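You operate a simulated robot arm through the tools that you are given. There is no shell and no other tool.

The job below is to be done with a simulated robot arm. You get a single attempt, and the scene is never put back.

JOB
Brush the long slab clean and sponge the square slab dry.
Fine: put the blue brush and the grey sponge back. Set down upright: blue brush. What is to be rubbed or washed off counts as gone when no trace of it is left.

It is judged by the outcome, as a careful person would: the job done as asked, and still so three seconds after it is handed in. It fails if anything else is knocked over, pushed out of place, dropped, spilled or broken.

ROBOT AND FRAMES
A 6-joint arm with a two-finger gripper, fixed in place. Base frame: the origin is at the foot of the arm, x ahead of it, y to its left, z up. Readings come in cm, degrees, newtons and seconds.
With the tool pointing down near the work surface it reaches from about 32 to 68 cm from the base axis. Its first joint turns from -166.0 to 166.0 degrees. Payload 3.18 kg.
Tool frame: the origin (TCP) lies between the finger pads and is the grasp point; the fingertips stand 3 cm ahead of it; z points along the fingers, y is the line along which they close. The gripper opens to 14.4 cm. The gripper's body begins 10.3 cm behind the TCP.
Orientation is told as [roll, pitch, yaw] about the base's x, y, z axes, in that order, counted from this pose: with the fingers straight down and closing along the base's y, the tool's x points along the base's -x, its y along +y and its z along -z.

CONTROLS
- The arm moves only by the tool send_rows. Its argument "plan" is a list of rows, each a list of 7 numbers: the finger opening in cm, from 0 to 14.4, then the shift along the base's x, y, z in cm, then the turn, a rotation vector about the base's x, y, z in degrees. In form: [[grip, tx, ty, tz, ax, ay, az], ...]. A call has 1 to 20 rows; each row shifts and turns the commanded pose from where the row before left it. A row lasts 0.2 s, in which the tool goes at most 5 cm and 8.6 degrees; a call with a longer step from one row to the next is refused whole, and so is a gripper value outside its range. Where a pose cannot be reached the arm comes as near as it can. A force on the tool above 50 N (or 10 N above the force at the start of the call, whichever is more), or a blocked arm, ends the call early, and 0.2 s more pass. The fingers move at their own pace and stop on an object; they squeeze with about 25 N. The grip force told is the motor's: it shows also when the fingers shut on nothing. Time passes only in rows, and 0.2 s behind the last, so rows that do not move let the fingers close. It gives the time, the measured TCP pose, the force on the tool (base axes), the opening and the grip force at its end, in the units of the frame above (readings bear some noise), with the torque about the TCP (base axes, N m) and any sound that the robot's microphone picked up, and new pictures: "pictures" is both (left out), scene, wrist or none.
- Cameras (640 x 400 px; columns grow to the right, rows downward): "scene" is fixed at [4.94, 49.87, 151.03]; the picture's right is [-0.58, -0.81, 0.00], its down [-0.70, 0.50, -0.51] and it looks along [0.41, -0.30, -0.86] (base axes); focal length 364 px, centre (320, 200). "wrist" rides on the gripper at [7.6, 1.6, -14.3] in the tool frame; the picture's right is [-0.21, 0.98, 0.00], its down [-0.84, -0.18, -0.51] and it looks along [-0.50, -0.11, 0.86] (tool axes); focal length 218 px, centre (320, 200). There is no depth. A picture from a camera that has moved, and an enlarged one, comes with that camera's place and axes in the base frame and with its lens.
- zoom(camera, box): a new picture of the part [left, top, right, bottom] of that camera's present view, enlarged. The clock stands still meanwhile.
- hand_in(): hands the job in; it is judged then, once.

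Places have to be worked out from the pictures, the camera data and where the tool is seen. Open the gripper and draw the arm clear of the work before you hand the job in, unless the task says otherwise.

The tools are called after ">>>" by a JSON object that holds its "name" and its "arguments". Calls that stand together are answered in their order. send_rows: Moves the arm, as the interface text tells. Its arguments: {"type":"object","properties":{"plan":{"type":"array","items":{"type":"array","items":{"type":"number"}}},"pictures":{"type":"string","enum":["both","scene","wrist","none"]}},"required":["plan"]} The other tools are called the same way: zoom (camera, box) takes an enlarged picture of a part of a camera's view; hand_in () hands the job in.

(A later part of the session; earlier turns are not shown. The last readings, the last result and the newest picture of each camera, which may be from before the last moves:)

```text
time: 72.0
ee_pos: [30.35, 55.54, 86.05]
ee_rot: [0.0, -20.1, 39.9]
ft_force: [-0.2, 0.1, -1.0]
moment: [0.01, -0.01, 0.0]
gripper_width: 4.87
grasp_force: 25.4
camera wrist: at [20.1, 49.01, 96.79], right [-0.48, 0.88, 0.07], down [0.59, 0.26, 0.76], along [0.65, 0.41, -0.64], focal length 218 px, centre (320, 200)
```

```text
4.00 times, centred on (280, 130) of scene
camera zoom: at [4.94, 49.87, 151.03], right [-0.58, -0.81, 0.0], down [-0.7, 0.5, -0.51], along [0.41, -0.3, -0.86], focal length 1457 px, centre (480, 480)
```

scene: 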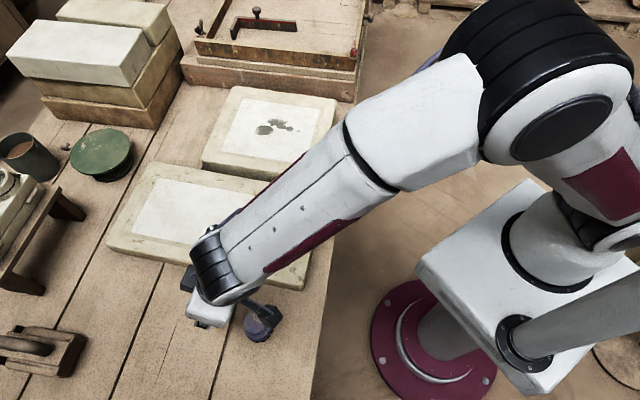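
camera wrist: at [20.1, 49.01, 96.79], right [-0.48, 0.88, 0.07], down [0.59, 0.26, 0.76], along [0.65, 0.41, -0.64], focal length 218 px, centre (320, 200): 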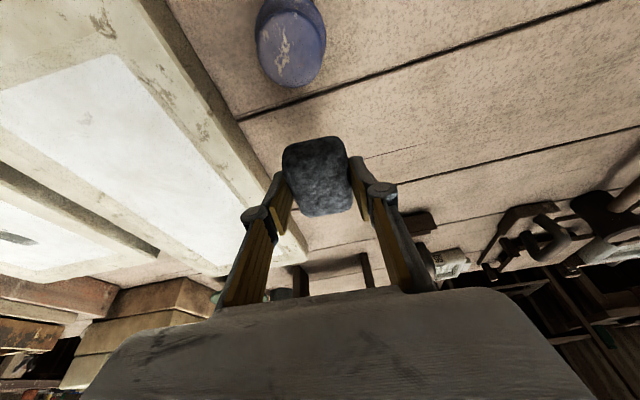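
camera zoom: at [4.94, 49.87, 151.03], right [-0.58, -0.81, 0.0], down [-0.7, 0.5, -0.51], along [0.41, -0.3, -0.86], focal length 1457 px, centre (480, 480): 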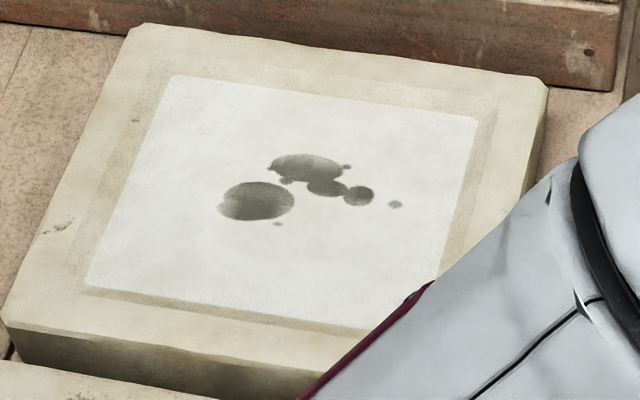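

The sponge is held flat, the brush is exactly where it began, and the wet spots span x 61–69, y 16–26 on the square slab (top ≈77). I'll carry the sponge over, turning to yaw 18°, and hover at about z=85.

>>> {"name": "send_rows", "arguments": {"plan": [[3.5, 3.135, -3.54, -0.1, 0, 0, -2.2], [3.5, 3.135, -3.54, -0.1, 0, 0, -2.2], [3.5, 3.135, -3.54, -0.1, 0, 0, -2.2], [3.5, 3.135, -3.54, -0.1, 0, 0, -2.2], [3.5, 3.135, -3.54, -0.1, 0, 0, -2.2], [3.5, 3.135, -3.54, -0.1, 0, 0, -2.2], [3.5, 3.135, -3.54, -0.1, 0, 0, -2.2], [3.5, 3.135, -3.54, -0.1, 0, 0, -2.2], [3.5, 3.135, -3.54, -0.1, 0, 0, -2.2], [3.5, 3.135, -3.54, -0.1, 0, 0, -2.2], [3.5, 0, 0, 0, 0, 0, 0]], "pictures": "both"}}

>>> {"name": "zoom", "arguments": {"camera": "wrist", "box": [160, 50, 480, 250]}}

```text
time: 74.4
ee_pos: [61.64, 19.89, 85.0]
ee_rot: [-0.1, -20.0, 18.0]
ft_force: [0.4, -0.6, -1.1]
moment: [0.03, 0.02, 0.01]
gripper_width: 4.88
grasp_force: 25.2
camera wrist: at [49.68, 17.66, 95.74], right [-0.12, 0.99, 0.07], down [0.64, 0.02, 0.77], along [0.76, 0.13, -0.64], focal length 218 px, centre (320, 200)
```

scene: 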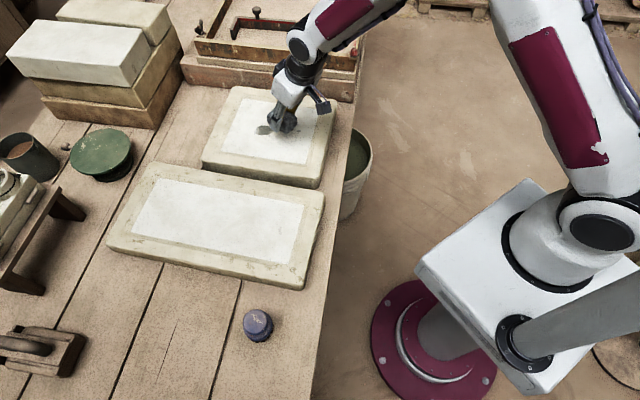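
wrist: 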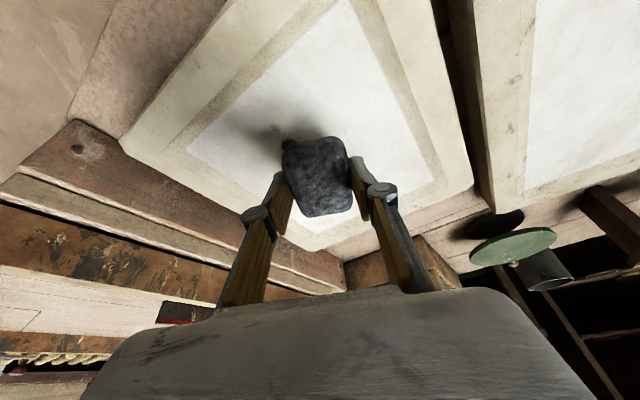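

```text
2.00 times, centred on (320, 150) of wrist
camera zoom: at [49.68, 17.66, 95.74], right [-0.12, 0.99, 0.07], down [0.64, 0.02, 0.77], along [0.76, 0.13, -0.64], focal length 436 px, centre (320, 300)
```

zoom: 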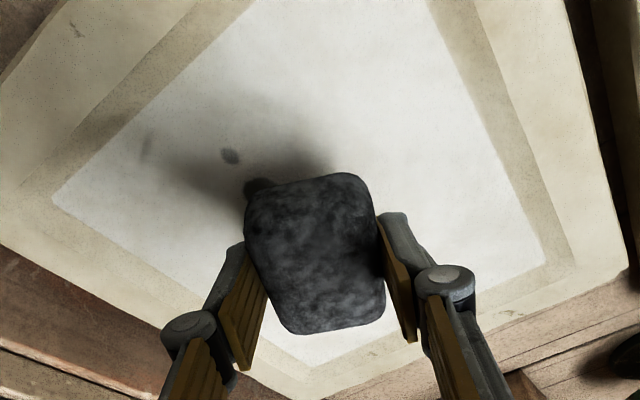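

Spot D triangulates to a slab top of about z=76.2, so contact should come at TCP z≈80. I'll lower to just above, then step down.

>>> {"name": "send_rows", "arguments": {"plan": [[3.5, 0, 0, -2.0, 0, 0, 0], [3.5, 0, 0, -2.0, 0, 0, 0], [3.5, 0, 0, -0.4, 0, 0, 0], [3.5, 0, 0, 0, 0, 0, 0]], "pictures": "none"}}

>>> {"name": "send_rows", "arguments": {"plan": [[3.5, 0, 0, -0.2, 0, 0, 0], [3.5, 0, 0, 0, 0, 0, 0]], "pictures": "none"}}

>>> {"name": "send_rows", "arguments": {"plan": [[3.5, 0, 0, -0.15, 0, 0, 0], [3.5, 0, 0, 0, 0, 0, 0]], "pictures": "wrist"}}

```text
time: 75.4
ee_pos: [61.67, 20.07, 80.63]
ee_rot: [-0.1, -20.0, 17.9]
ft_force: [-0.3, -1.3, 4.9]
moment: [-0.08, 0.04, 0.02]
gripper_width: 4.87
grasp_force: 25.3
```

```text
time: 76.0
ee_pos: [61.81, 20.12, 80.6]
ee_rot: [0.0, -20.2, 18.0]
ft_force: [-11.1, -9.9, 33.1]
moment: [-0.25, 0.0, -0.04]
gripper_width: 4.89
grasp_force: 25.2
```

```text
time: 76.6
ee_pos: [61.93, 20.28, 80.47]
ee_rot: [0.0, -20.4, 18.0]
ft_force: [-1.0, -5.6, 33.6]
moment: [-0.11, -0.32, -0.04]
gripper_width: 4.85
grasp_force: 25.0
camera wrist: at [49.79, 17.97, 91.07], right [-0.12, 0.99, 0.07], down [0.64, 0.02, 0.77], along [0.76, 0.14, -0.64], focal length 218 px, centre (320, 200)
```

wrist: 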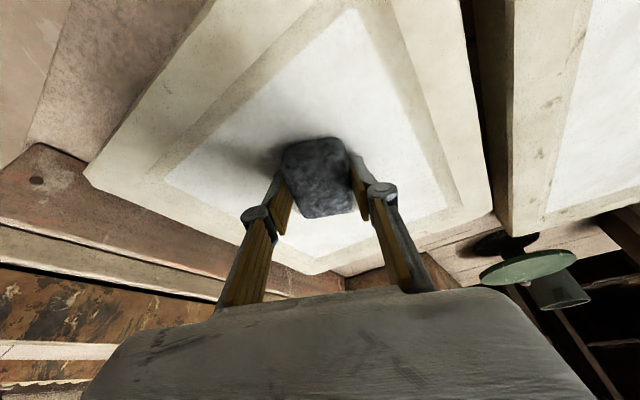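

Contact came earlier than expected and pressed to 33 N. I'll raise 0.25 cm and check the force and picture.

>>> {"name": "send_rows", "arguments": {"plan": [[3.5, 0, 0, 0.25, 0, 0, 0], [3.5, 0, 0, 0, 0, 0, 0]], "pictures": "wrist"}}

>>> {"name": "zoom", "arguments": {"camera": "wrist", "box": [224, 100, 416, 220]}}

```text
time: 77.2
ee_pos: [61.67, 20.15, 80.44]
ee_rot: [0.1, -20.0, 17.9]
ft_force: [8.4, 1.3, 10.6]
moment: [0.18, -0.81, -0.02]
gripper_width: 4.89
grasp_force: 24.8
camera wrist: at [49.67, 17.99, 91.17], right [-0.12, 0.99, 0.07], down [0.64, 0.02, 0.76], along [0.76, 0.14, -0.64], focal length 218 px, centre (320, 200)
```

wrist: 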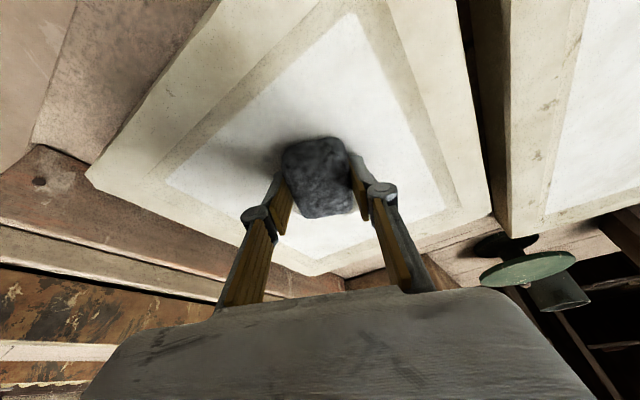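

```text
3.33 times, centred on (320, 160) of wrist
camera zoom: at [49.67, 17.99, 91.17], right [-0.12, 0.99, 0.07], down [0.64, 0.02, 0.76], along [0.76, 0.14, -0.64], focal length 728 px, centre (320, 333)
```

zoom: 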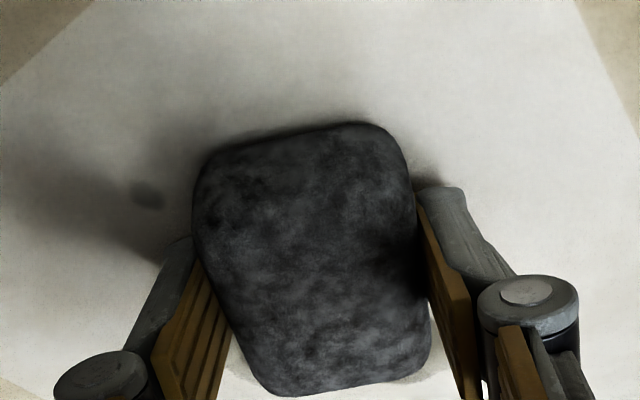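

D is just left of the sponge. Pressing at about 10 N, I'll wipe side to side, starting slightly nearer to cover D.

>>> {"name": "send_rows", "arguments": {"plan": [[3.5, -1.43, -0.46, 0.03, 0, 0, 0], [3.5, 0.39, -1.19, 0, 0, 0, 0], [3.5, 0.39, -1.19, 0, 0, 0, 0], [3.5, 0.39, -1.19, 0, 0, 0, 0], [3.5, 0.39, -1.19, 0, 0, 0, 0]], "pictures": "both"}}

>>> {"name": "zoom", "arguments": {"camera": "wrist", "box": [160, 50, 480, 250]}}

>>> {"name": "zoom", "arguments": {"camera": "scene", "box": [200, 80, 360, 180]}}

```text
time: 78.4
ee_pos: [61.84, 15.11, 80.48]
ee_rot: [0.0, -20.0, 18.1]
ft_force: [-4.6, 9.3, 13.4]
moment: [0.31, 0.09, 0.08]
gripper_width: 4.89
grasp_force: 24.8
camera wrist: at [49.76, 12.87, 91.16], right [-0.12, 0.99, 0.07], down [0.64, 0.02, 0.76], along [0.76, 0.14, -0.64], focal length 218 px, centre (320, 200)
```

scene: 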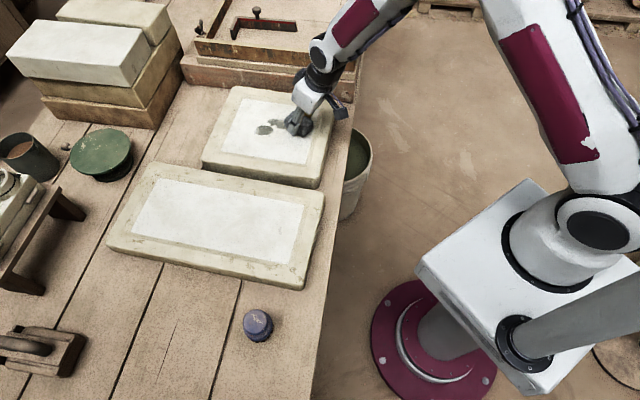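
wrist: 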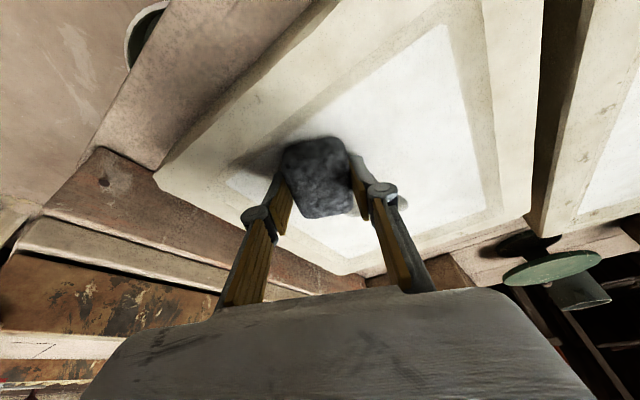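

```text
2.00 times, centred on (320, 150) of wrist
camera zoom: at [49.76, 12.87, 91.16], right [-0.12, 0.99, 0.07], down [0.64, 0.02, 0.76], along [0.76, 0.14, -0.64], focal length 436 px, centre (320, 300)
```

zoom: 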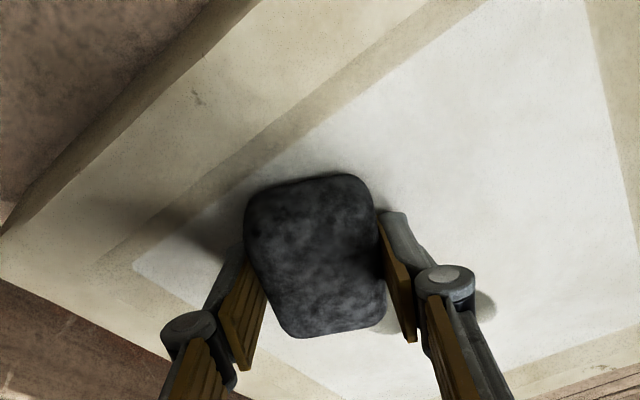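

```text
4.00 times, centred on (280, 130) of scene
camera zoom: at [4.94, 49.87, 151.03], right [-0.58, -0.81, 0.0], down [-0.7, 0.5, -0.51], along [0.41, -0.3, -0.86], focal length 1457 px, centre (480, 480)
```

zoom: 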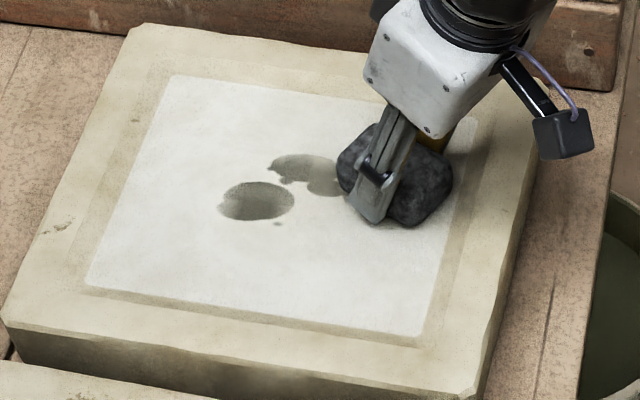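

The near spots (C2, D) are gone, and the slab hasn't moved. Continuing with side-to-side wipes and working outward.

>>> {"name": "send_rows", "arguments": {"plan": [[3.5, -0.4, 1.22, 0, 0, 0, 0], [3.5, -0.4, 1.22, 0, 0, 0, 0], [3.5, -0.4, 1.22, 0, 0, 0, 0], [3.5, -0.4, 1.22, 0, 0, 0, 0], [3.5, -0.4, 1.22, 0, 0, 0, 0], [3.5, -0.4, 1.22, 0, 0, 0, 0], [3.5, 1.43, 0.46, 0, 0, 0, 0], [3.5, 1.43, 0.46, 0, 0, 0, 0], [3.5, 0.41, -1.27, 0, 0, 0, 0], [3.5, 0.41, -1.27, 0, 0, 0, 0], [3.5, 0.41, -1.27, 0, 0, 0, 0], [3.5, 0.41, -1.27, 0, 0, 0, 0], [3.5, 0.41, -1.27, 0, 0, 0, 0]], "pictures": "both"}}

>>> {"name": "zoom", "arguments": {"camera": "scene", "box": [200, 80, 360, 180]}}

>>> {"name": "zoom", "arguments": {"camera": "wrist", "box": [160, 50, 480, 250]}}

```text
time: 81.2
ee_pos: [64.4, 16.87, 80.46]
ee_rot: [0.0, -20.1, 17.9]
ft_force: [-0.2, 1.4, 1.1]
moment: [0.03, 0.03, -0.01]
gripper_width: 4.87
grasp_force: 25.3
camera wrist: at [52.39, 14.63, 91.16], right [-0.12, 0.99, 0.07], down [0.64, 0.02, 0.77], along [0.76, 0.13, -0.64], focal length 218 px, centre (320, 200)
```

scene: 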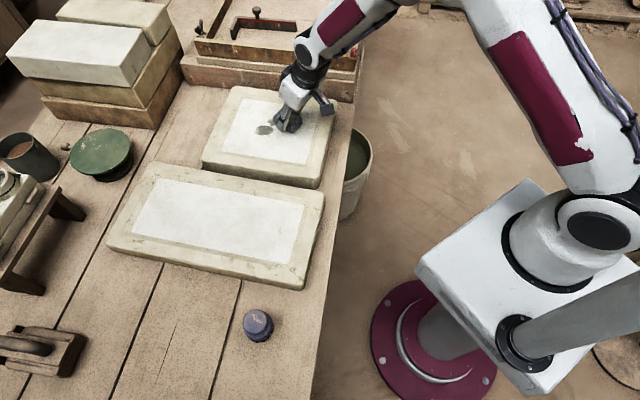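
wrist: 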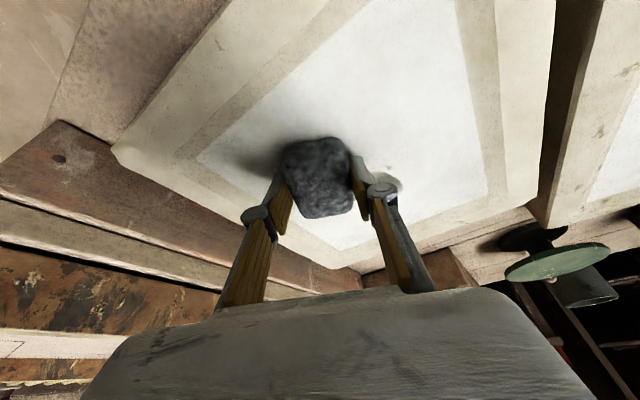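

```text
4.00 times, centred on (280, 130) of scene
camera zoom: at [4.94, 49.87, 151.03], right [-0.58, -0.81, 0.0], down [-0.7, 0.5, -0.51], along [0.41, -0.3, -0.86], focal length 1457 px, centre (480, 480)
```

zoom: 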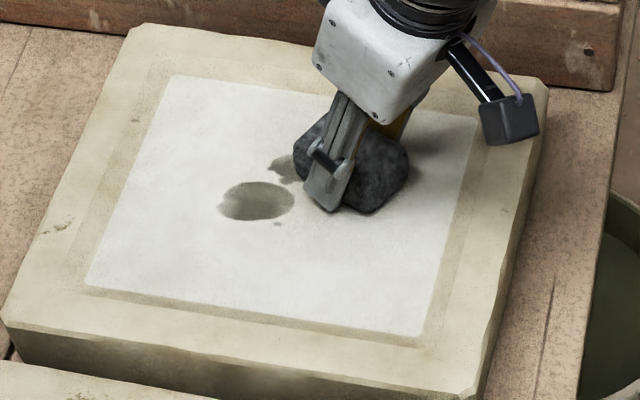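

```text
2.00 times, centred on (320, 150) of wrist
camera zoom: at [52.39, 14.63, 91.16], right [-0.12, 0.99, 0.07], down [0.64, 0.02, 0.77], along [0.76, 0.13, -0.64], focal length 436 px, centre (320, 300)
```

zoom: 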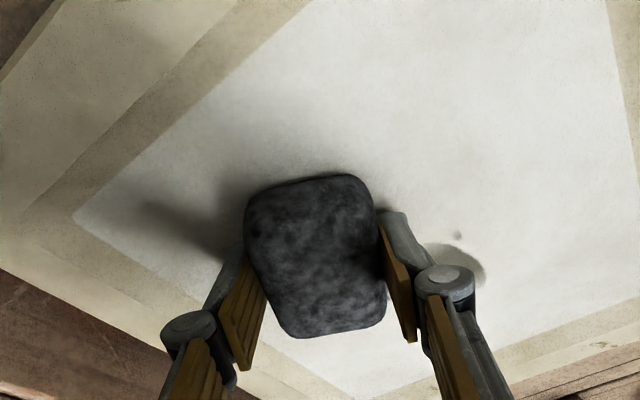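

Contact got light (1 N), so spots A, B and E weren't wiped. I'll lower until I have about 10 N here.

>>> {"name": "send_rows", "arguments": {"plan": [[3.5, 0, 0, -0.08, 0, 0, 0], [3.5, 0, 0, 0, 0, 0, 0]], "pictures": "none"}}

```text
time: 81.8
ee_pos: [64.45, 16.78, 80.44]
ee_rot: [0.0, -20.1, 18.0]
ft_force: [-2.7, -0.9, 7.7]
moment: [-0.06, 0.13, 0.01]
gripper_width: 4.87
grasp_force: 24.3
```

>>> {"name": "send_rows", "arguments": {"plan": [[3.5, 0, 0, -0.04, 0, 0, 0], [3.5, -0.38, 1.17, 0, 0, 0, 0], [3.5, -0.38, 1.17, 0, 0, 0, 0], [3.5, -0.38, 1.17, 0, 0, 0, 0], [3.5, -0.38, 1.17, 0, 0, 0, 0], [3.5, -0.38, 1.17, 0, 0, 0, 0], [3.5, -0.38, 1.17, 0, 0, 0, 0]], "pictures": "both"}}

>>> {"name": "zoom", "arguments": {"camera": "scene", "box": [200, 80, 360, 180]}}

>>> {"name": "zoom", "arguments": {"camera": "wrist", "box": [160, 50, 480, 250]}}

```text
time: 83.4
ee_pos: [62.26, 23.83, 80.35]
ee_rot: [0.0, -20.2, 18.1]
ft_force: [4.0, -13.8, 22.0]
moment: [-0.44, -0.32, -0.09]
gripper_width: 4.88
grasp_force: 24.7
camera wrist: at [50.16, 21.64, 91.09], right [-0.12, 0.99, 0.07], down [0.64, 0.02, 0.77], along [0.76, 0.14, -0.64], focal length 218 px, centre (320, 200)
```

scene: 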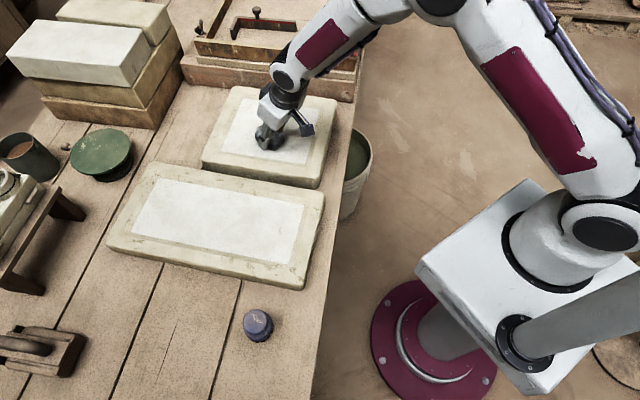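
wrist: 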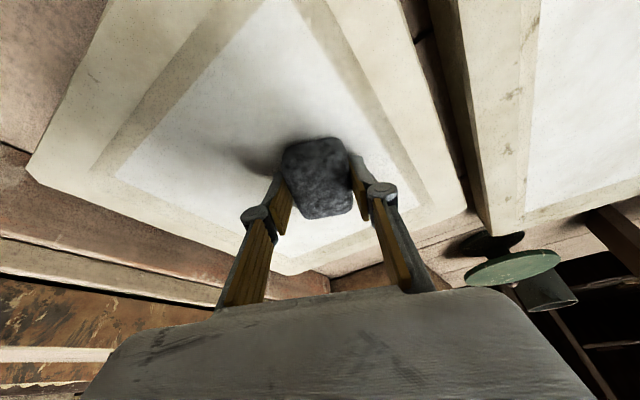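

```text
4.00 times, centred on (280, 130) of scene
camera zoom: at [4.94, 49.87, 151.03], right [-0.58, -0.81, 0.0], down [-0.7, 0.5, -0.51], along [0.41, -0.3, -0.86], focal length 1457 px, centre (480, 480)
```

zoom: 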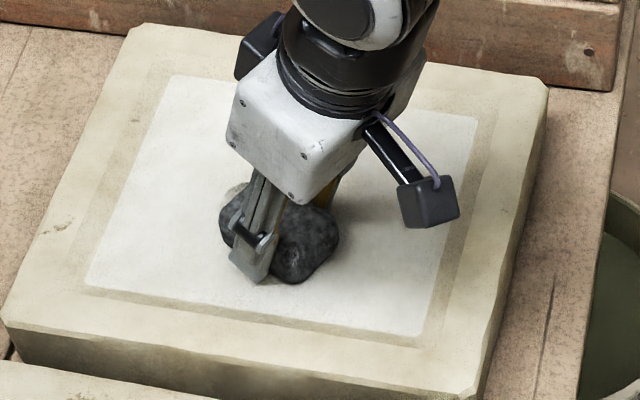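

```text
2.00 times, centred on (320, 150) of wrist
camera zoom: at [50.16, 21.64, 91.09], right [-0.12, 0.99, 0.07], down [0.64, 0.02, 0.77], along [0.76, 0.14, -0.64], focal length 436 px, centre (320, 300)
```

zoom: 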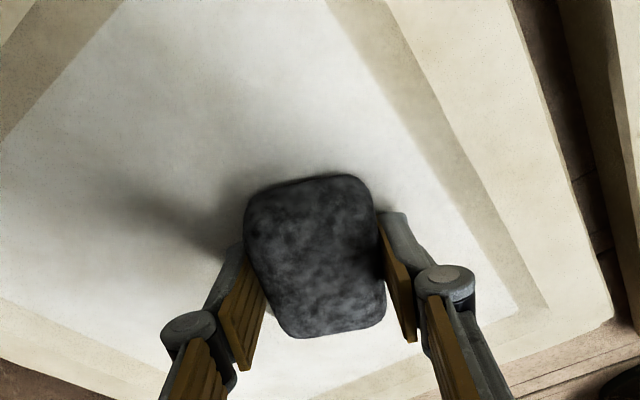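

Good pressure now (about 20 N). Moving outward to s≈70.3 over A and B and wiping across.

>>> {"name": "send_rows", "arguments": {"plan": [[3.5, 1.24, 0.4, 0.02, 0, 0, 0], [3.5, 1.24, 0.4, 0, 0, 0, 0], [3.5, 0, 0, 0, 0, 0, 0]], "pictures": "none"}}

```text
time: 84.2
ee_pos: [64.61, 24.84, 80.25]
ee_rot: [-0.1, -19.9, 18.0]
ft_force: [-1.6, 2.1, 1.6]
moment: [-0.01, 0.05, -0.04]
gripper_width: 4.86
grasp_force: 24.7
```

>>> {"name": "send_rows", "arguments": {"plan": [[3.5, 0, 0, -0.1, 0, 0, 0], [3.5, 0, 0, 0, 0, 0, 0]], "pictures": "wrist"}}

>>> {"name": "zoom", "arguments": {"camera": "wrist", "box": [224, 100, 416, 220]}}

```text
time: 84.8
ee_pos: [64.61, 24.7, 80.14]
ee_rot: [-0.1, -20.0, 18.1]
ft_force: [0.9, -0.8, 1.2]
moment: [-0.06, 0.01, 0.0]
gripper_width: 4.9
grasp_force: 24.9
camera wrist: at [52.6, 22.48, 90.91], right [-0.12, 0.99, 0.07], down [0.64, 0.02, 0.77], along [0.76, 0.13, -0.64], focal length 218 px, centre (320, 200)
```

wrist: 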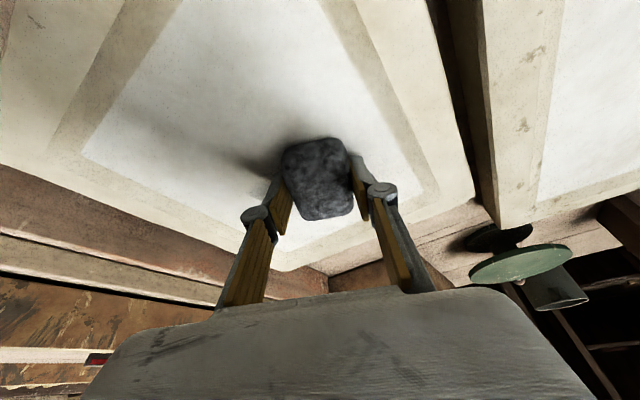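

```text
3.33 times, centred on (320, 160) of wrist
camera zoom: at [52.6, 22.48, 90.91], right [-0.12, 0.99, 0.07], down [0.64, 0.02, 0.77], along [0.76, 0.13, -0.64], focal length 728 px, centre (320, 333)
```

zoom: 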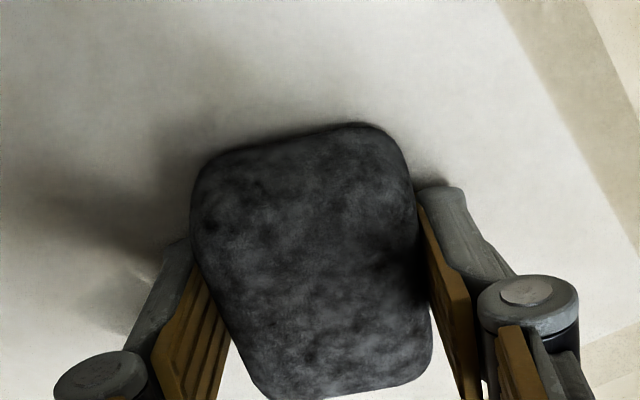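

>>> {"name": "send_rows", "arguments": {"plan": [[3.5, 0, 0, -0.08, 0, 0, 0], [3.5, 0, 0, 0, 0, 0, 0]], "pictures": "none"}}

>>> {"name": "send_rows", "arguments": {"plan": [[3.5, 0, 0, -0.08, 0, 0, 0], [3.5, 0, 0, 0, 0, 0, 0]], "pictures": "none"}}

```text
time: 85.4
ee_pos: [64.55, 24.7, 80.2]
ee_rot: [0.0, -20.0, 18.0]
ft_force: [1.5, 0.4, 2.0]
moment: [-0.05, 0.02, -0.02]
gripper_width: 4.87
grasp_force: 24.8
```

```text
time: 86.0
ee_pos: [64.53, 24.8, 80.05]
ee_rot: [0.0, -20.0, 18.1]
ft_force: [-3.1, -1.7, 10.7]
moment: [-0.1, 0.2, 0.01]
gripper_width: 4.88
grasp_force: 24.9
```

About 10 N, but the sponge may have crept up between the fingers. I'll check the fingertips' clearance above the slab in the pictures before wiping.

>>> {"name": "zoom", "arguments": {"camera": "wrist", "box": [260, 120, 388, 200]}}

>>> {"name": "zoom", "arguments": {"camera": "scene", "box": [230, 100, 310, 150]}}

```text
5.00 times, centred on (324, 160) of wrist
camera zoom: at [52.59, 22.49, 90.88], right [-0.12, 0.99, 0.07], down [0.64, 0.02, 0.77], along [0.76, 0.14, -0.64], focal length 1091 px, centre (300, 400)
```

zoom: 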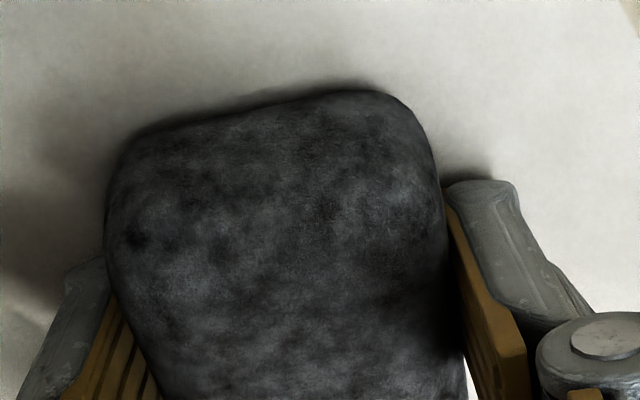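

```text
8.00 times, centred on (270, 125) of scene
camera zoom: at [4.94, 49.87, 151.03], right [-0.58, -0.81, 0.0], down [-0.7, 0.5, -0.51], along [0.41, -0.3, -0.86], focal length 2915 px, centre (720, 800)
```

zoom: 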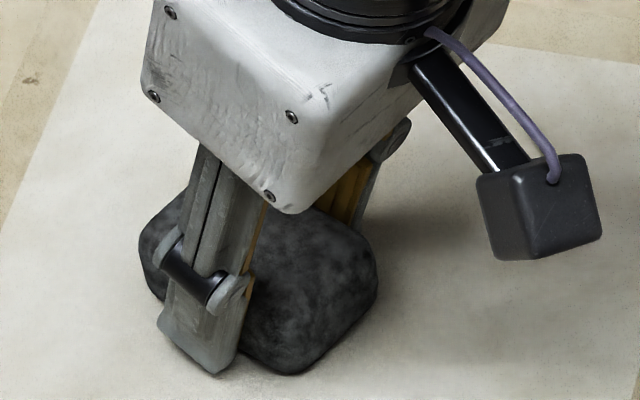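

The tips look nearly down at the slab, so the sponge has slid up a little. I'll rest the sponge here on the slab, open, raise the fingers 0.5 cm and re-grip so it protrudes more.

>>> {"name": "send_rows", "arguments": {"plan": [[3.5, 0, 0, 0.08, 0, 0, 0], [5.3, 0, 0, 0, 0, 0, 0], [6.2, 0, 0, 0, 0, 0, 0], [6.5, 0, 0, 0, 0, 0, 0]], "pictures": "wrist"}}

>>> {"name": "zoom", "arguments": {"camera": "wrist", "box": [224, 100, 416, 220]}}

```text
time: 87.0
ee_pos: [64.62, 24.68, 80.22]
ee_rot: [0.0, -20.1, 18.0]
ft_force: [-0.1, -0.1, -0.6]
moment: [-0.02, -0.01, 0.0]
gripper_width: 6.5
grasp_force: 0.1
camera wrist: at [52.58, 22.48, 90.93], right [-0.12, 0.99, 0.07], down [0.64, 0.02, 0.76], along [0.76, 0.13, -0.64], focal length 218 px, centre (320, 200)
```

wrist: 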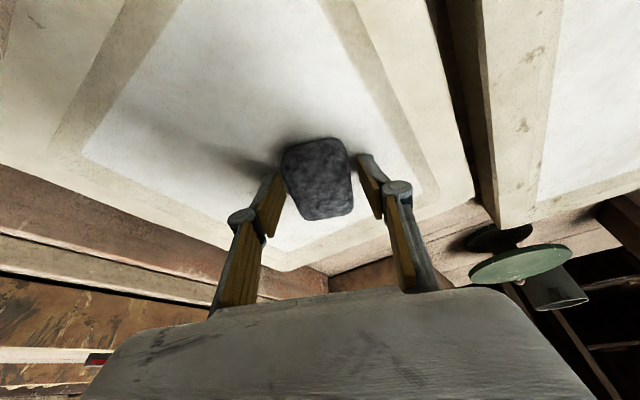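

```text
3.33 times, centred on (320, 160) of wrist
camera zoom: at [52.58, 22.48, 90.93], right [-0.12, 0.99, 0.07], down [0.64, 0.02, 0.76], along [0.76, 0.13, -0.64], focal length 728 px, centre (320, 333)
```

zoom: 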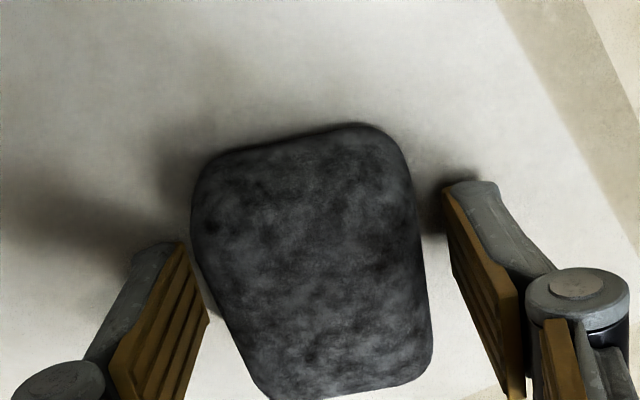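

The sponge lies flat. Raising the fingers 0.6 cm and closing again.

>>> {"name": "send_rows", "arguments": {"plan": [[6.5, 0, 0, 0.6, 0, 0, 0], [5.2, 0, 0, 0, 0, 0, 0], [3.5, 0, 0, 0, 0, 0, 0], [3.5, 0, 0, 0, 0, 0, 0], [3.5, 0, 0, 0, 0, 0, 0]], "pictures": "wrist"}}

>>> {"name": "zoom", "arguments": {"camera": "wrist", "box": [224, 100, 416, 220]}}

```text
time: 88.2
ee_pos: [64.67, 24.72, 80.77]
ee_rot: [0.0, -20.0, 18.0]
ft_force: [-0.1, 0.6, 0.5]
moment: [0.02, -0.02, -0.02]
gripper_width: 4.88
grasp_force: 24.7
camera wrist: at [52.59, 22.48, 91.53], right [-0.12, 0.99, 0.07], down [0.64, 0.02, 0.77], along [0.76, 0.13, -0.64], focal length 218 px, centre (320, 200)
```

wrist: 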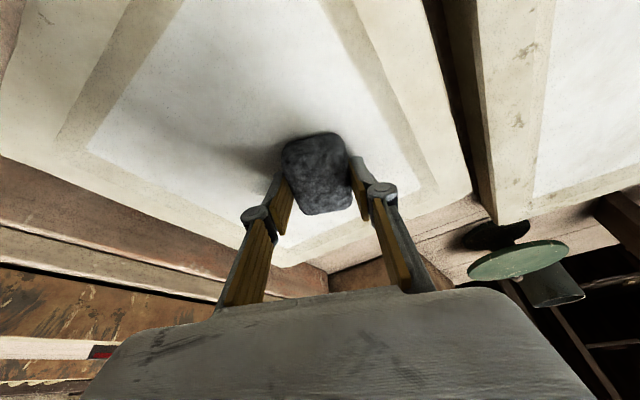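

```text
3.33 times, centred on (320, 160) of wrist
camera zoom: at [52.59, 22.48, 91.53], right [-0.12, 0.99, 0.07], down [0.64, 0.02, 0.77], along [0.76, 0.13, -0.64], focal length 728 px, centre (320, 333)
```

zoom: 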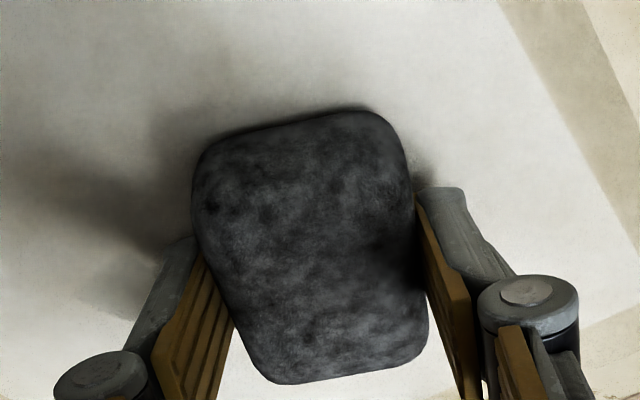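

Re-gripped at 4.88 cm. Lowering slightly to get a light press.

>>> {"name": "send_rows", "arguments": {"plan": [[3.5, 0, 0, -0.06, 0, 0, 0], [3.5, 0, 0, 0, 0, 0, 0]], "pictures": "none"}}

```text
time: 88.8
ee_pos: [64.72, 24.75, 80.72]
ee_rot: [0.0, -20.0, 18.0]
ft_force: [-3.2, -0.9, 9.0]
moment: [-0.07, 0.1, 0.02]
gripper_width: 4.86
grasp_force: 25.5
```

9 N of press. Wiping across at s≈70.3 over A and B.

>>> {"name": "send_rows", "arguments": {"plan": [[3.5, 0.43, -1.33, 0, 0, 0, 0], [3.5, 0.43, -1.33, 0, 0, 0, 0], [3.5, 0.43, -1.33, 0, 0, 0, 0], [3.5, 0.43, -1.33, 0, 0, 0, 0], [3.5, 0.43, -1.33, 0, 0, 0, 0], [3.5, 0.43, -1.33, 0, 0, 0, 0]], "pictures": "both"}}

>>> {"name": "zoom", "arguments": {"camera": "scene", "box": [200, 80, 360, 180]}}

>>> {"name": "zoom", "arguments": {"camera": "wrist", "box": [160, 50, 480, 250]}}

```text
time: 90.2
ee_pos: [67.19, 16.49, 80.73]
ee_rot: [0.1, -20.1, 18.0]
ft_force: [-4.2, 9.1, 16.9]
moment: [0.42, -0.13, 0.07]
gripper_width: 4.89
grasp_force: 25.0
camera wrist: at [55.18, 14.4, 91.49], right [-0.12, 0.99, 0.07], down [0.64, 0.02, 0.77], along [0.76, 0.14, -0.64], focal length 218 px, centre (320, 200)
```

scene: 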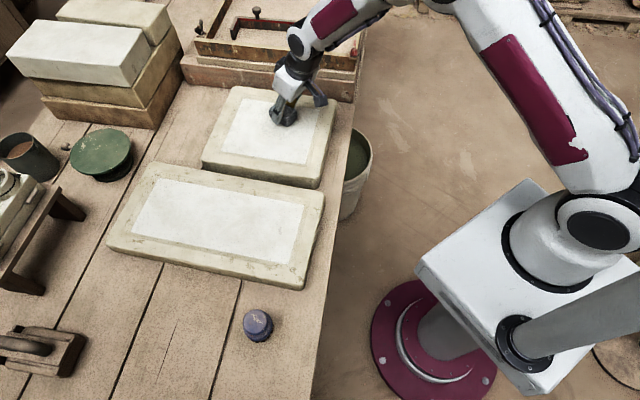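
wrist: 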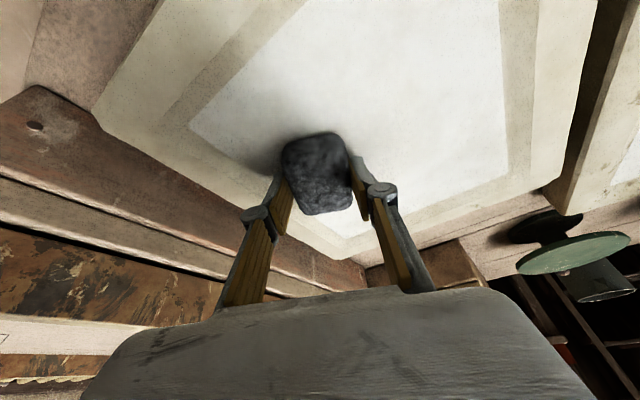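

```text
4.00 times, centred on (280, 130) of scene
camera zoom: at [4.94, 49.87, 151.03], right [-0.58, -0.81, 0.0], down [-0.7, 0.5, -0.51], along [0.41, -0.3, -0.86], focal length 1457 px, centre (480, 480)
```

zoom: 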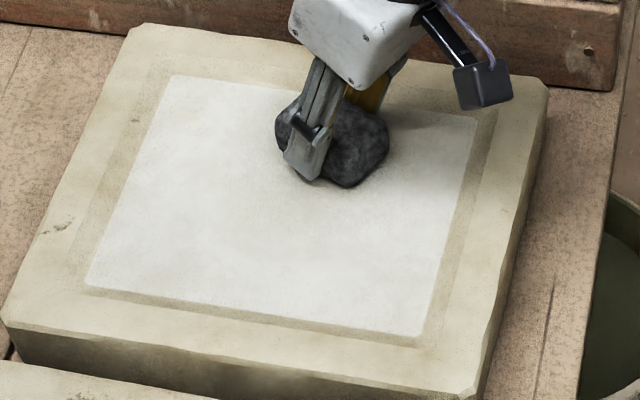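

```text
2.00 times, centred on (320, 150) of wrist
camera zoom: at [55.18, 14.4, 91.49], right [-0.12, 0.99, 0.07], down [0.64, 0.02, 0.77], along [0.76, 0.14, -0.64], focal length 436 px, centre (320, 300)
```

zoom: 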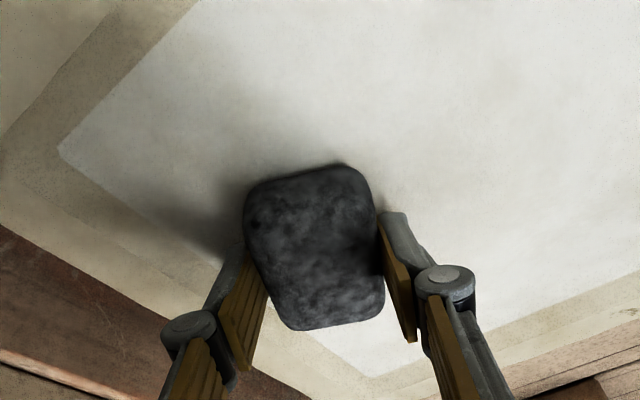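

A and E are gone. Second pass: back across at s≈71, then at s≈68.6.

>>> {"name": "send_rows", "arguments": {"plan": [[3.5, 0.95, 0.31, 0.02, 0, 0, 0], [3.5, -0.46, 1.43, 0, 0, 0, 0], [3.5, -0.46, 1.43, 0, 0, 0, 0], [3.5, -0.46, 1.43, 0, 0, 0, 0], [3.5, -0.46, 1.43, 0, 0, 0, 0], [3.5, -0.46, 1.43, 0, 0, 0, 0], [3.5, -0.46, 1.43, 0, 0, 0, 0], [3.5, 0, 0, 0, 0, 0, 0]], "pictures": "both"}}

>>> {"name": "zoom", "arguments": {"camera": "scene", "box": [200, 80, 360, 180]}}

```text
time: 92.0
ee_pos: [65.35, 25.67, 80.9]
ee_rot: [0.0, -20.0, 18.1]
ft_force: [0.7, -6.1, 12.2]
moment: [-0.2, -0.06, -0.04]
gripper_width: 4.88
grasp_force: 25.0
camera wrist: at [53.34, 23.38, 91.45], right [-0.12, 0.99, 0.07], down [0.64, 0.02, 0.77], along [0.76, 0.14, -0.64], focal length 218 px, centre (320, 200)
```

scene: 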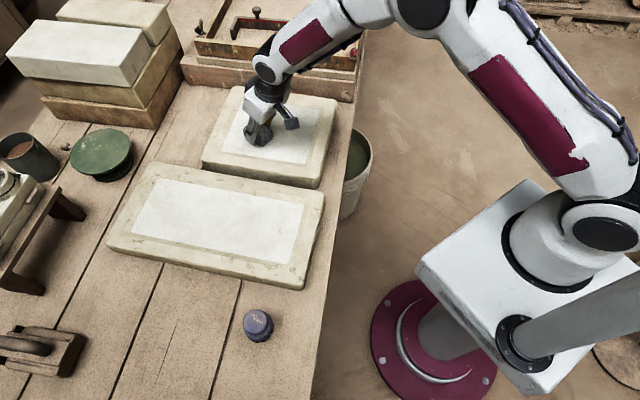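
wrist: 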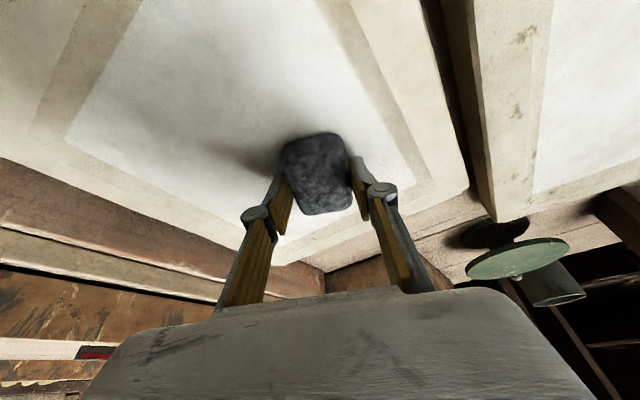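

```text
4.00 times, centred on (280, 130) of scene
camera zoom: at [4.94, 49.87, 151.03], right [-0.58, -0.81, 0.0], down [-0.7, 0.5, -0.51], along [0.41, -0.3, -0.86], focal length 1457 px, centre (480, 480)
```

zoom: 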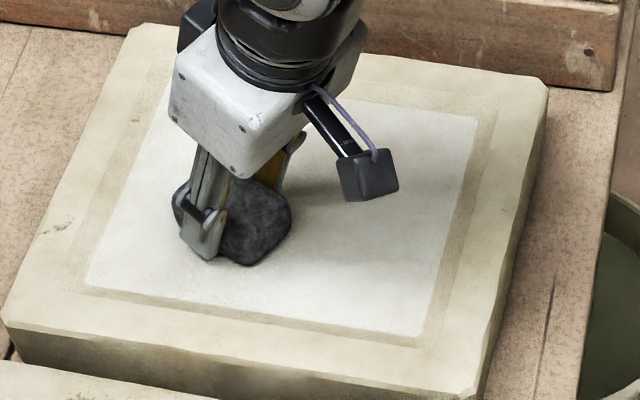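

The spots appear gone. Continuing the second pass inward to finish all of the area.

>>> {"name": "send_rows", "arguments": {"plan": [[3.5, -1.19, -0.39, 0, 0, 0, 0], [3.5, -1.19, -0.39, 0, 0, 0, 0], [3.5, 0.46, -1.43, 0, 0, 0, 0], [3.5, 0.46, -1.43, 0, 0, 0, 0], [3.5, 0.46, -1.43, 0, 0, 0, 0], [3.5, 0.46, -1.43, 0, 0, 0, 0], [3.5, 0.46, -1.43, 0, 0, 0, 0], [3.5, 0.46, -1.43, 0, 0, 0, 0]], "pictures": "none"}}

>>> {"name": "send_rows", "arguments": {"plan": [[3.5, -1.1, -0.36, 0, 0, 0, 0], [3.5, -1.1, -0.36, 0, 0, 0, 0], [3.5, -0.43, 1.33, 0, 0, 0, 0], [3.5, -0.43, 1.33, 0, 0, 0, 0], [3.5, -0.43, 1.33, 0, 0, 0, 0], [3.5, -0.43, 1.33, 0, 0, 0, 0], [3.5, -0.43, 1.33, 0, 0, 0, 0], [3.5, -0.43, 1.33, 0, 0, 0, 0]], "pictures": "none"}}

```text
time: 93.8
ee_pos: [65.68, 16.19, 80.73]
ee_rot: [0.0, -20.1, 17.9]
ft_force: [-1.7, 7.3, 11.7]
moment: [0.31, -0.06, 0.08]
gripper_width: 4.88
grasp_force: 24.7
```

```text
time: 95.6
ee_pos: [60.97, 23.48, 80.66]
ee_rot: [0.1, -20.0, 18.1]
ft_force: [2.9, -9.0, 13.3]
moment: [-0.22, -0.24, -0.03]
gripper_width: 4.87
grasp_force: 25.1
```

>>> {"name": "send_rows", "arguments": {"plan": [[3.5, -0.95, -0.31, 0, 0, 0, 0], [3.5, -0.95, -0.31, 0, 0, 0, 0], [3.5, 0.46, -1.43, 0, 0, 0, 0], [3.5, 0.46, -1.43, 0, 0, 0, 0], [3.5, 0.46, -1.43, 0, 0, 0, 0], [3.5, 0.46, -1.43, 0, 0, 0, 0], [3.5, 0.46, -1.43, 0, 0, 0, 0], [3.5, 0, 0, 1.0, 0, 0, 0], [3.5, -1.5, -0.5, 3.0, 0, 0, 0], [3.5, -4.0, -1.5, 1.0, 0, 0, 0], [3.5, -4.5, -1.5, 0, 0, 0, 0], [3.5, -4.5, -1.5, 0, 0, 0, 0]], "pictures": "both"}}

>>> {"name": "zoom", "arguments": {"camera": "scene", "box": [200, 80, 360, 180]}}

>>> {"name": "zoom", "arguments": {"camera": "wrist", "box": [160, 50, 480, 250]}}

```text
time: 98.2
ee_pos: [46.71, 10.81, 85.78]
ee_rot: [0.1, -20.0, 18.0]
ft_force: [-0.1, -0.1, 0.1]
moment: [-0.01, 0.01, -0.02]
gripper_width: 4.87
grasp_force: 24.6
camera wrist: at [34.67, 8.46, 96.5], right [-0.12, 0.99, 0.07], down [0.64, 0.02, 0.77], along [0.76, 0.13, -0.64], focal length 218 px, centre (320, 200)
```

scene: 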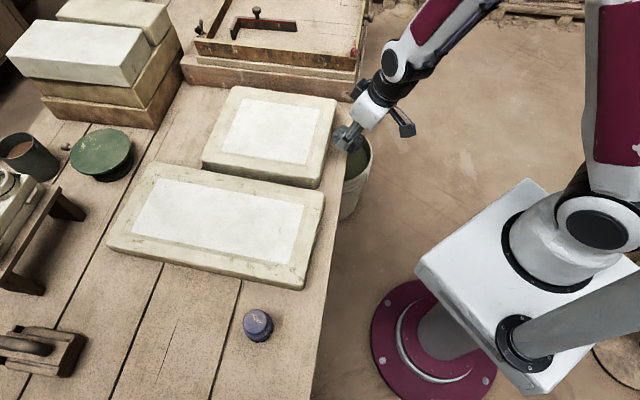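
wrist: 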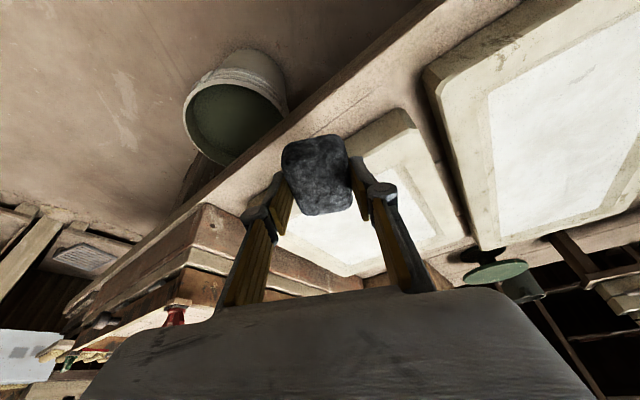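

```text
4.00 times, centred on (280, 130) of scene
camera zoom: at [4.94, 49.87, 151.03], right [-0.58, -0.81, 0.0], down [-0.7, 0.5, -0.51], along [0.41, -0.3, -0.86], focal length 1457 px, centre (480, 480)
```

zoom: 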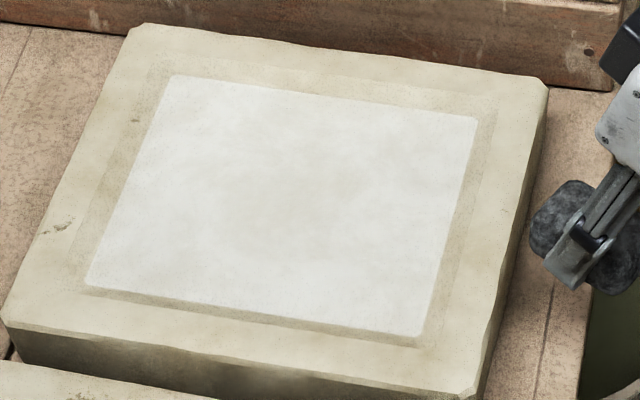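

```text
2.00 times, centred on (320, 150) of wrist
camera zoom: at [34.67, 8.46, 96.5], right [-0.12, 0.99, 0.07], down [0.64, 0.02, 0.77], along [0.76, 0.13, -0.64], focal length 436 px, centre (320, 300)
```

zoom: 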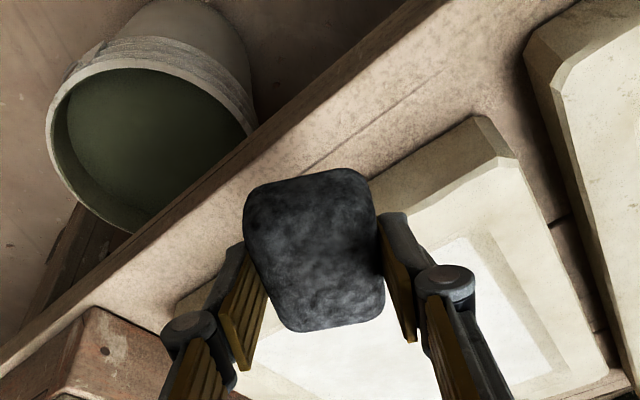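

The square slab looks dry and unmoved. I'll zoom in once more on the former spot area and the long slab to be sure there's no trace.

>>> {"name": "zoom", "arguments": {"camera": "scene", "box": [240, 105, 320, 155]}}

>>> {"name": "zoom", "arguments": {"camera": "scene", "box": [190, 185, 302, 255]}}

```text
8.00 times, centred on (280, 130) of scene
camera zoom: at [4.94, 49.87, 151.03], right [-0.58, -0.81, 0.0], down [-0.7, 0.5, -0.51], along [0.41, -0.3, -0.86], focal length 2915 px, centre (640, 760)
```

zoom: 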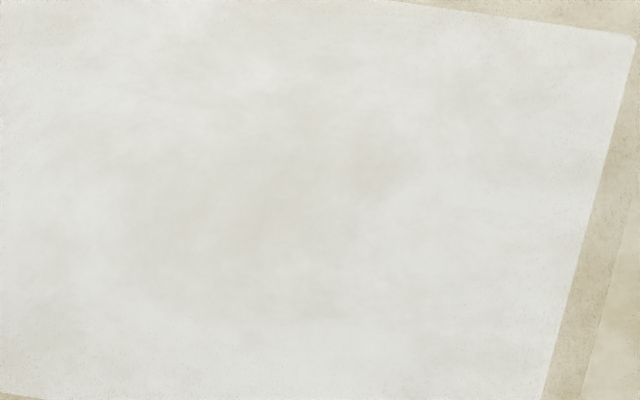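

```text
5.71 times, centred on (246, 220) of scene
camera zoom: at [4.94, 49.87, 151.03], right [-0.58, -0.81, 0.0], down [-0.7, 0.5, -0.51], along [0.41, -0.3, -0.86], focal length 2082 px, centre (743, 86)
```

zoom: 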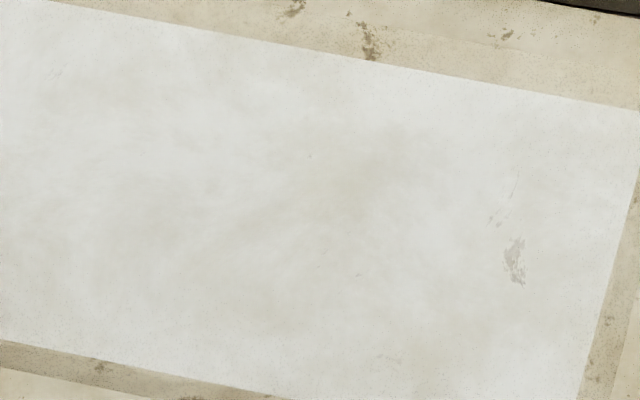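

Both faces are clean; the one beige blotch is the stone's own marking, unchanged by brushing. Now carrying the sponge back over its starting place, turning to yaw 40°.

>>> {"name": "send_rows", "arguments": {"plan": [[3.5, -1.48, 4.07, 0.02, 0, 0, 2], [3.5, -1.48, 4.07, 0.02, 0, 0, 2], [3.5, -1.48, 4.07, 0.02, 0, 0, 2], [3.5, -1.48, 4.07, 0.02, 0, 0, 2], [3.5, -1.48, 4.07, 0.02, 0, 0, 2], [3.5, -1.48, 4.07, 0.02, 0, 0, 2], [3.5, -1.48, 4.07, 0.02, 0, 0, 2], [3.5, -1.48, 4.07, 0.02, 0, 0, 2], [3.5, -1.48, 4.07, 0.02, 0, 0, 2], [3.5, -1.48, 4.07, 0.02, 0, 0, 2], [3.5, -1.48, 4.07, 0, 0, 0, 2], [3.5, 0, 0, 0, 0, 0, 0]], "pictures": "both"}}

```text
time: 100.8
ee_pos: [30.52, 55.47, 85.8]
ee_rot: [0.0, -20.0, 40.0]
ft_force: [0.1, 0.0, -0.2]
moment: [0.0, -0.02, 0.02]
gripper_width: 4.87
grasp_force: 25.3
camera wrist: at [20.12, 48.87, 96.6], right [-0.48, 0.88, 0.07], down [0.59, 0.26, 0.76], along [0.65, 0.41, -0.64], focal length 218 px, centre (320, 200)
```

scene: 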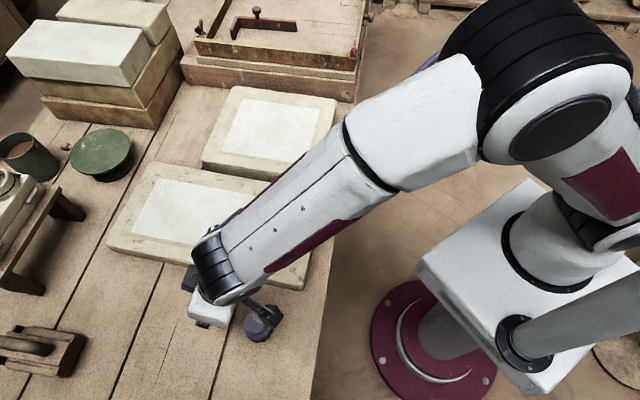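
wrist: 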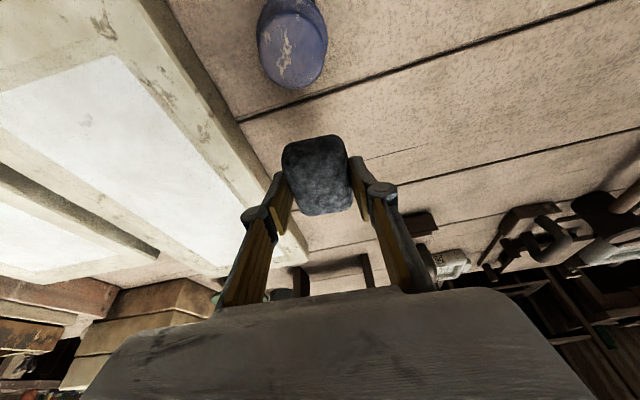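

Above the sponge's home spot. Lowering to about 1 cm above expected contact.

>>> {"name": "send_rows", "arguments": {"plan": [[3.5, 0.85, 2.4, -3.0, 0, 0, 0], [3.5, 0.4, 1.28, -3.3, 0, 0, 0], [3.5, 0, 0, -2.0, 0, 0, 0], [3.5, 0, 0, -0.6, 0, 0, 0], [3.5, 0, 0, 0, 0, 0, 0]], "pictures": "wrist"}}

>>> {"name": "send_rows", "arguments": {"plan": [[3.5, 0, 0, -0.3, 0, 0, 0], [3.5, 0, 0, 0, 0, 0, 0]], "pictures": "none"}}

>>> {"name": "send_rows", "arguments": {"plan": [[3.5, 0, 0, -0.15, 0, 0, 0], [3.5, 0, 0, 0, 0, 0, 0]], "pictures": "none"}}

```text
time: 102.0
ee_pos: [31.87, 59.12, 77.05]
ee_rot: [0.0, -20.1, 40.1]
ft_force: [0.0, 0.0, -0.1]
moment: [-0.03, -0.02, 0.03]
gripper_width: 4.91
grasp_force: 25.0
camera wrist: at [21.47, 52.47, 87.85], right [-0.48, 0.88, 0.07], down [0.59, 0.26, 0.77], along [0.65, 0.41, -0.64], focal length 218 px, centre (320, 200)
```

wrist: 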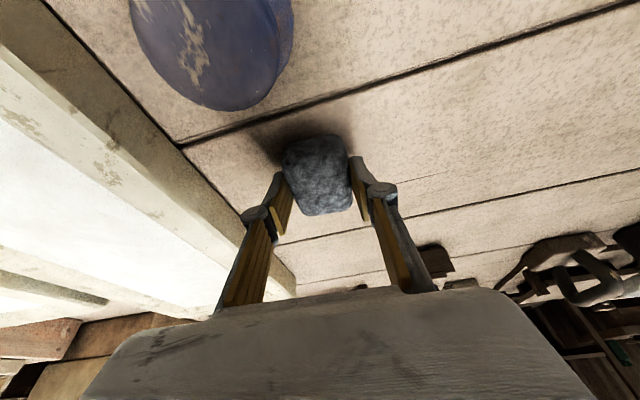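

```text
time: 102.6
ee_pos: [31.83, 59.08, 76.83]
ee_rot: [0.0, -20.1, 40.1]
ft_force: [1.0, 0.3, -0.6]
moment: [0.03, -0.01, -0.04]
gripper_width: 4.89
grasp_force: 25.2
```

```text
time: 103.2
ee_pos: [31.9, 59.06, 76.68]
ee_rot: [0.0, -20.0, 40.0]
ft_force: [0.7, 0.8, -0.1]
moment: [-0.05, 0.01, 0.03]
gripper_width: 4.9
grasp_force: 24.9
```

>>> {"name": "send_rows", "arguments": {"plan": [[3.5, -0.14, 0.08, -0.15, 0, 0, 0], [3.5, 0, 0, 0, 0, 0, 0]], "pictures": "none"}}

>>> {"name": "send_rows", "arguments": {"plan": [[3.5, 0, 0, -0.12, 0, 0, 0], [3.5, 0, 0, 0, 0, 0, 0]], "pictures": "none"}}

>>> {"name": "send_rows", "arguments": {"plan": [[3.5, 0, 0, -0.1, 0, 0, 0], [3.5, 0, 0, 0, 0, 0, 0]], "pictures": "none"}}

```text
time: 103.8
ee_pos: [31.71, 59.2, 76.38]
ee_rot: [0.0, -20.0, 39.9]
ft_force: [0.2, -1.5, -1.1]
moment: [-0.02, 0.01, -0.02]
gripper_width: 4.88
grasp_force: 25.0
```

```text
time: 104.4
ee_pos: [31.58, 59.19, 76.36]
ee_rot: [0.0, -20.0, 40.0]
ft_force: [-0.3, 0.1, -0.4]
moment: [-0.01, 0.0, 0.01]
gripper_width: 4.88
grasp_force: 24.7
```

```text
time: 105.0
ee_pos: [31.65, 59.15, 76.22]
ee_rot: [0.1, -19.9, 39.9]
ft_force: [0.2, 0.2, -0.9]
moment: [0.01, -0.03, 0.0]
gripper_width: 4.86
grasp_force: 25.4
```

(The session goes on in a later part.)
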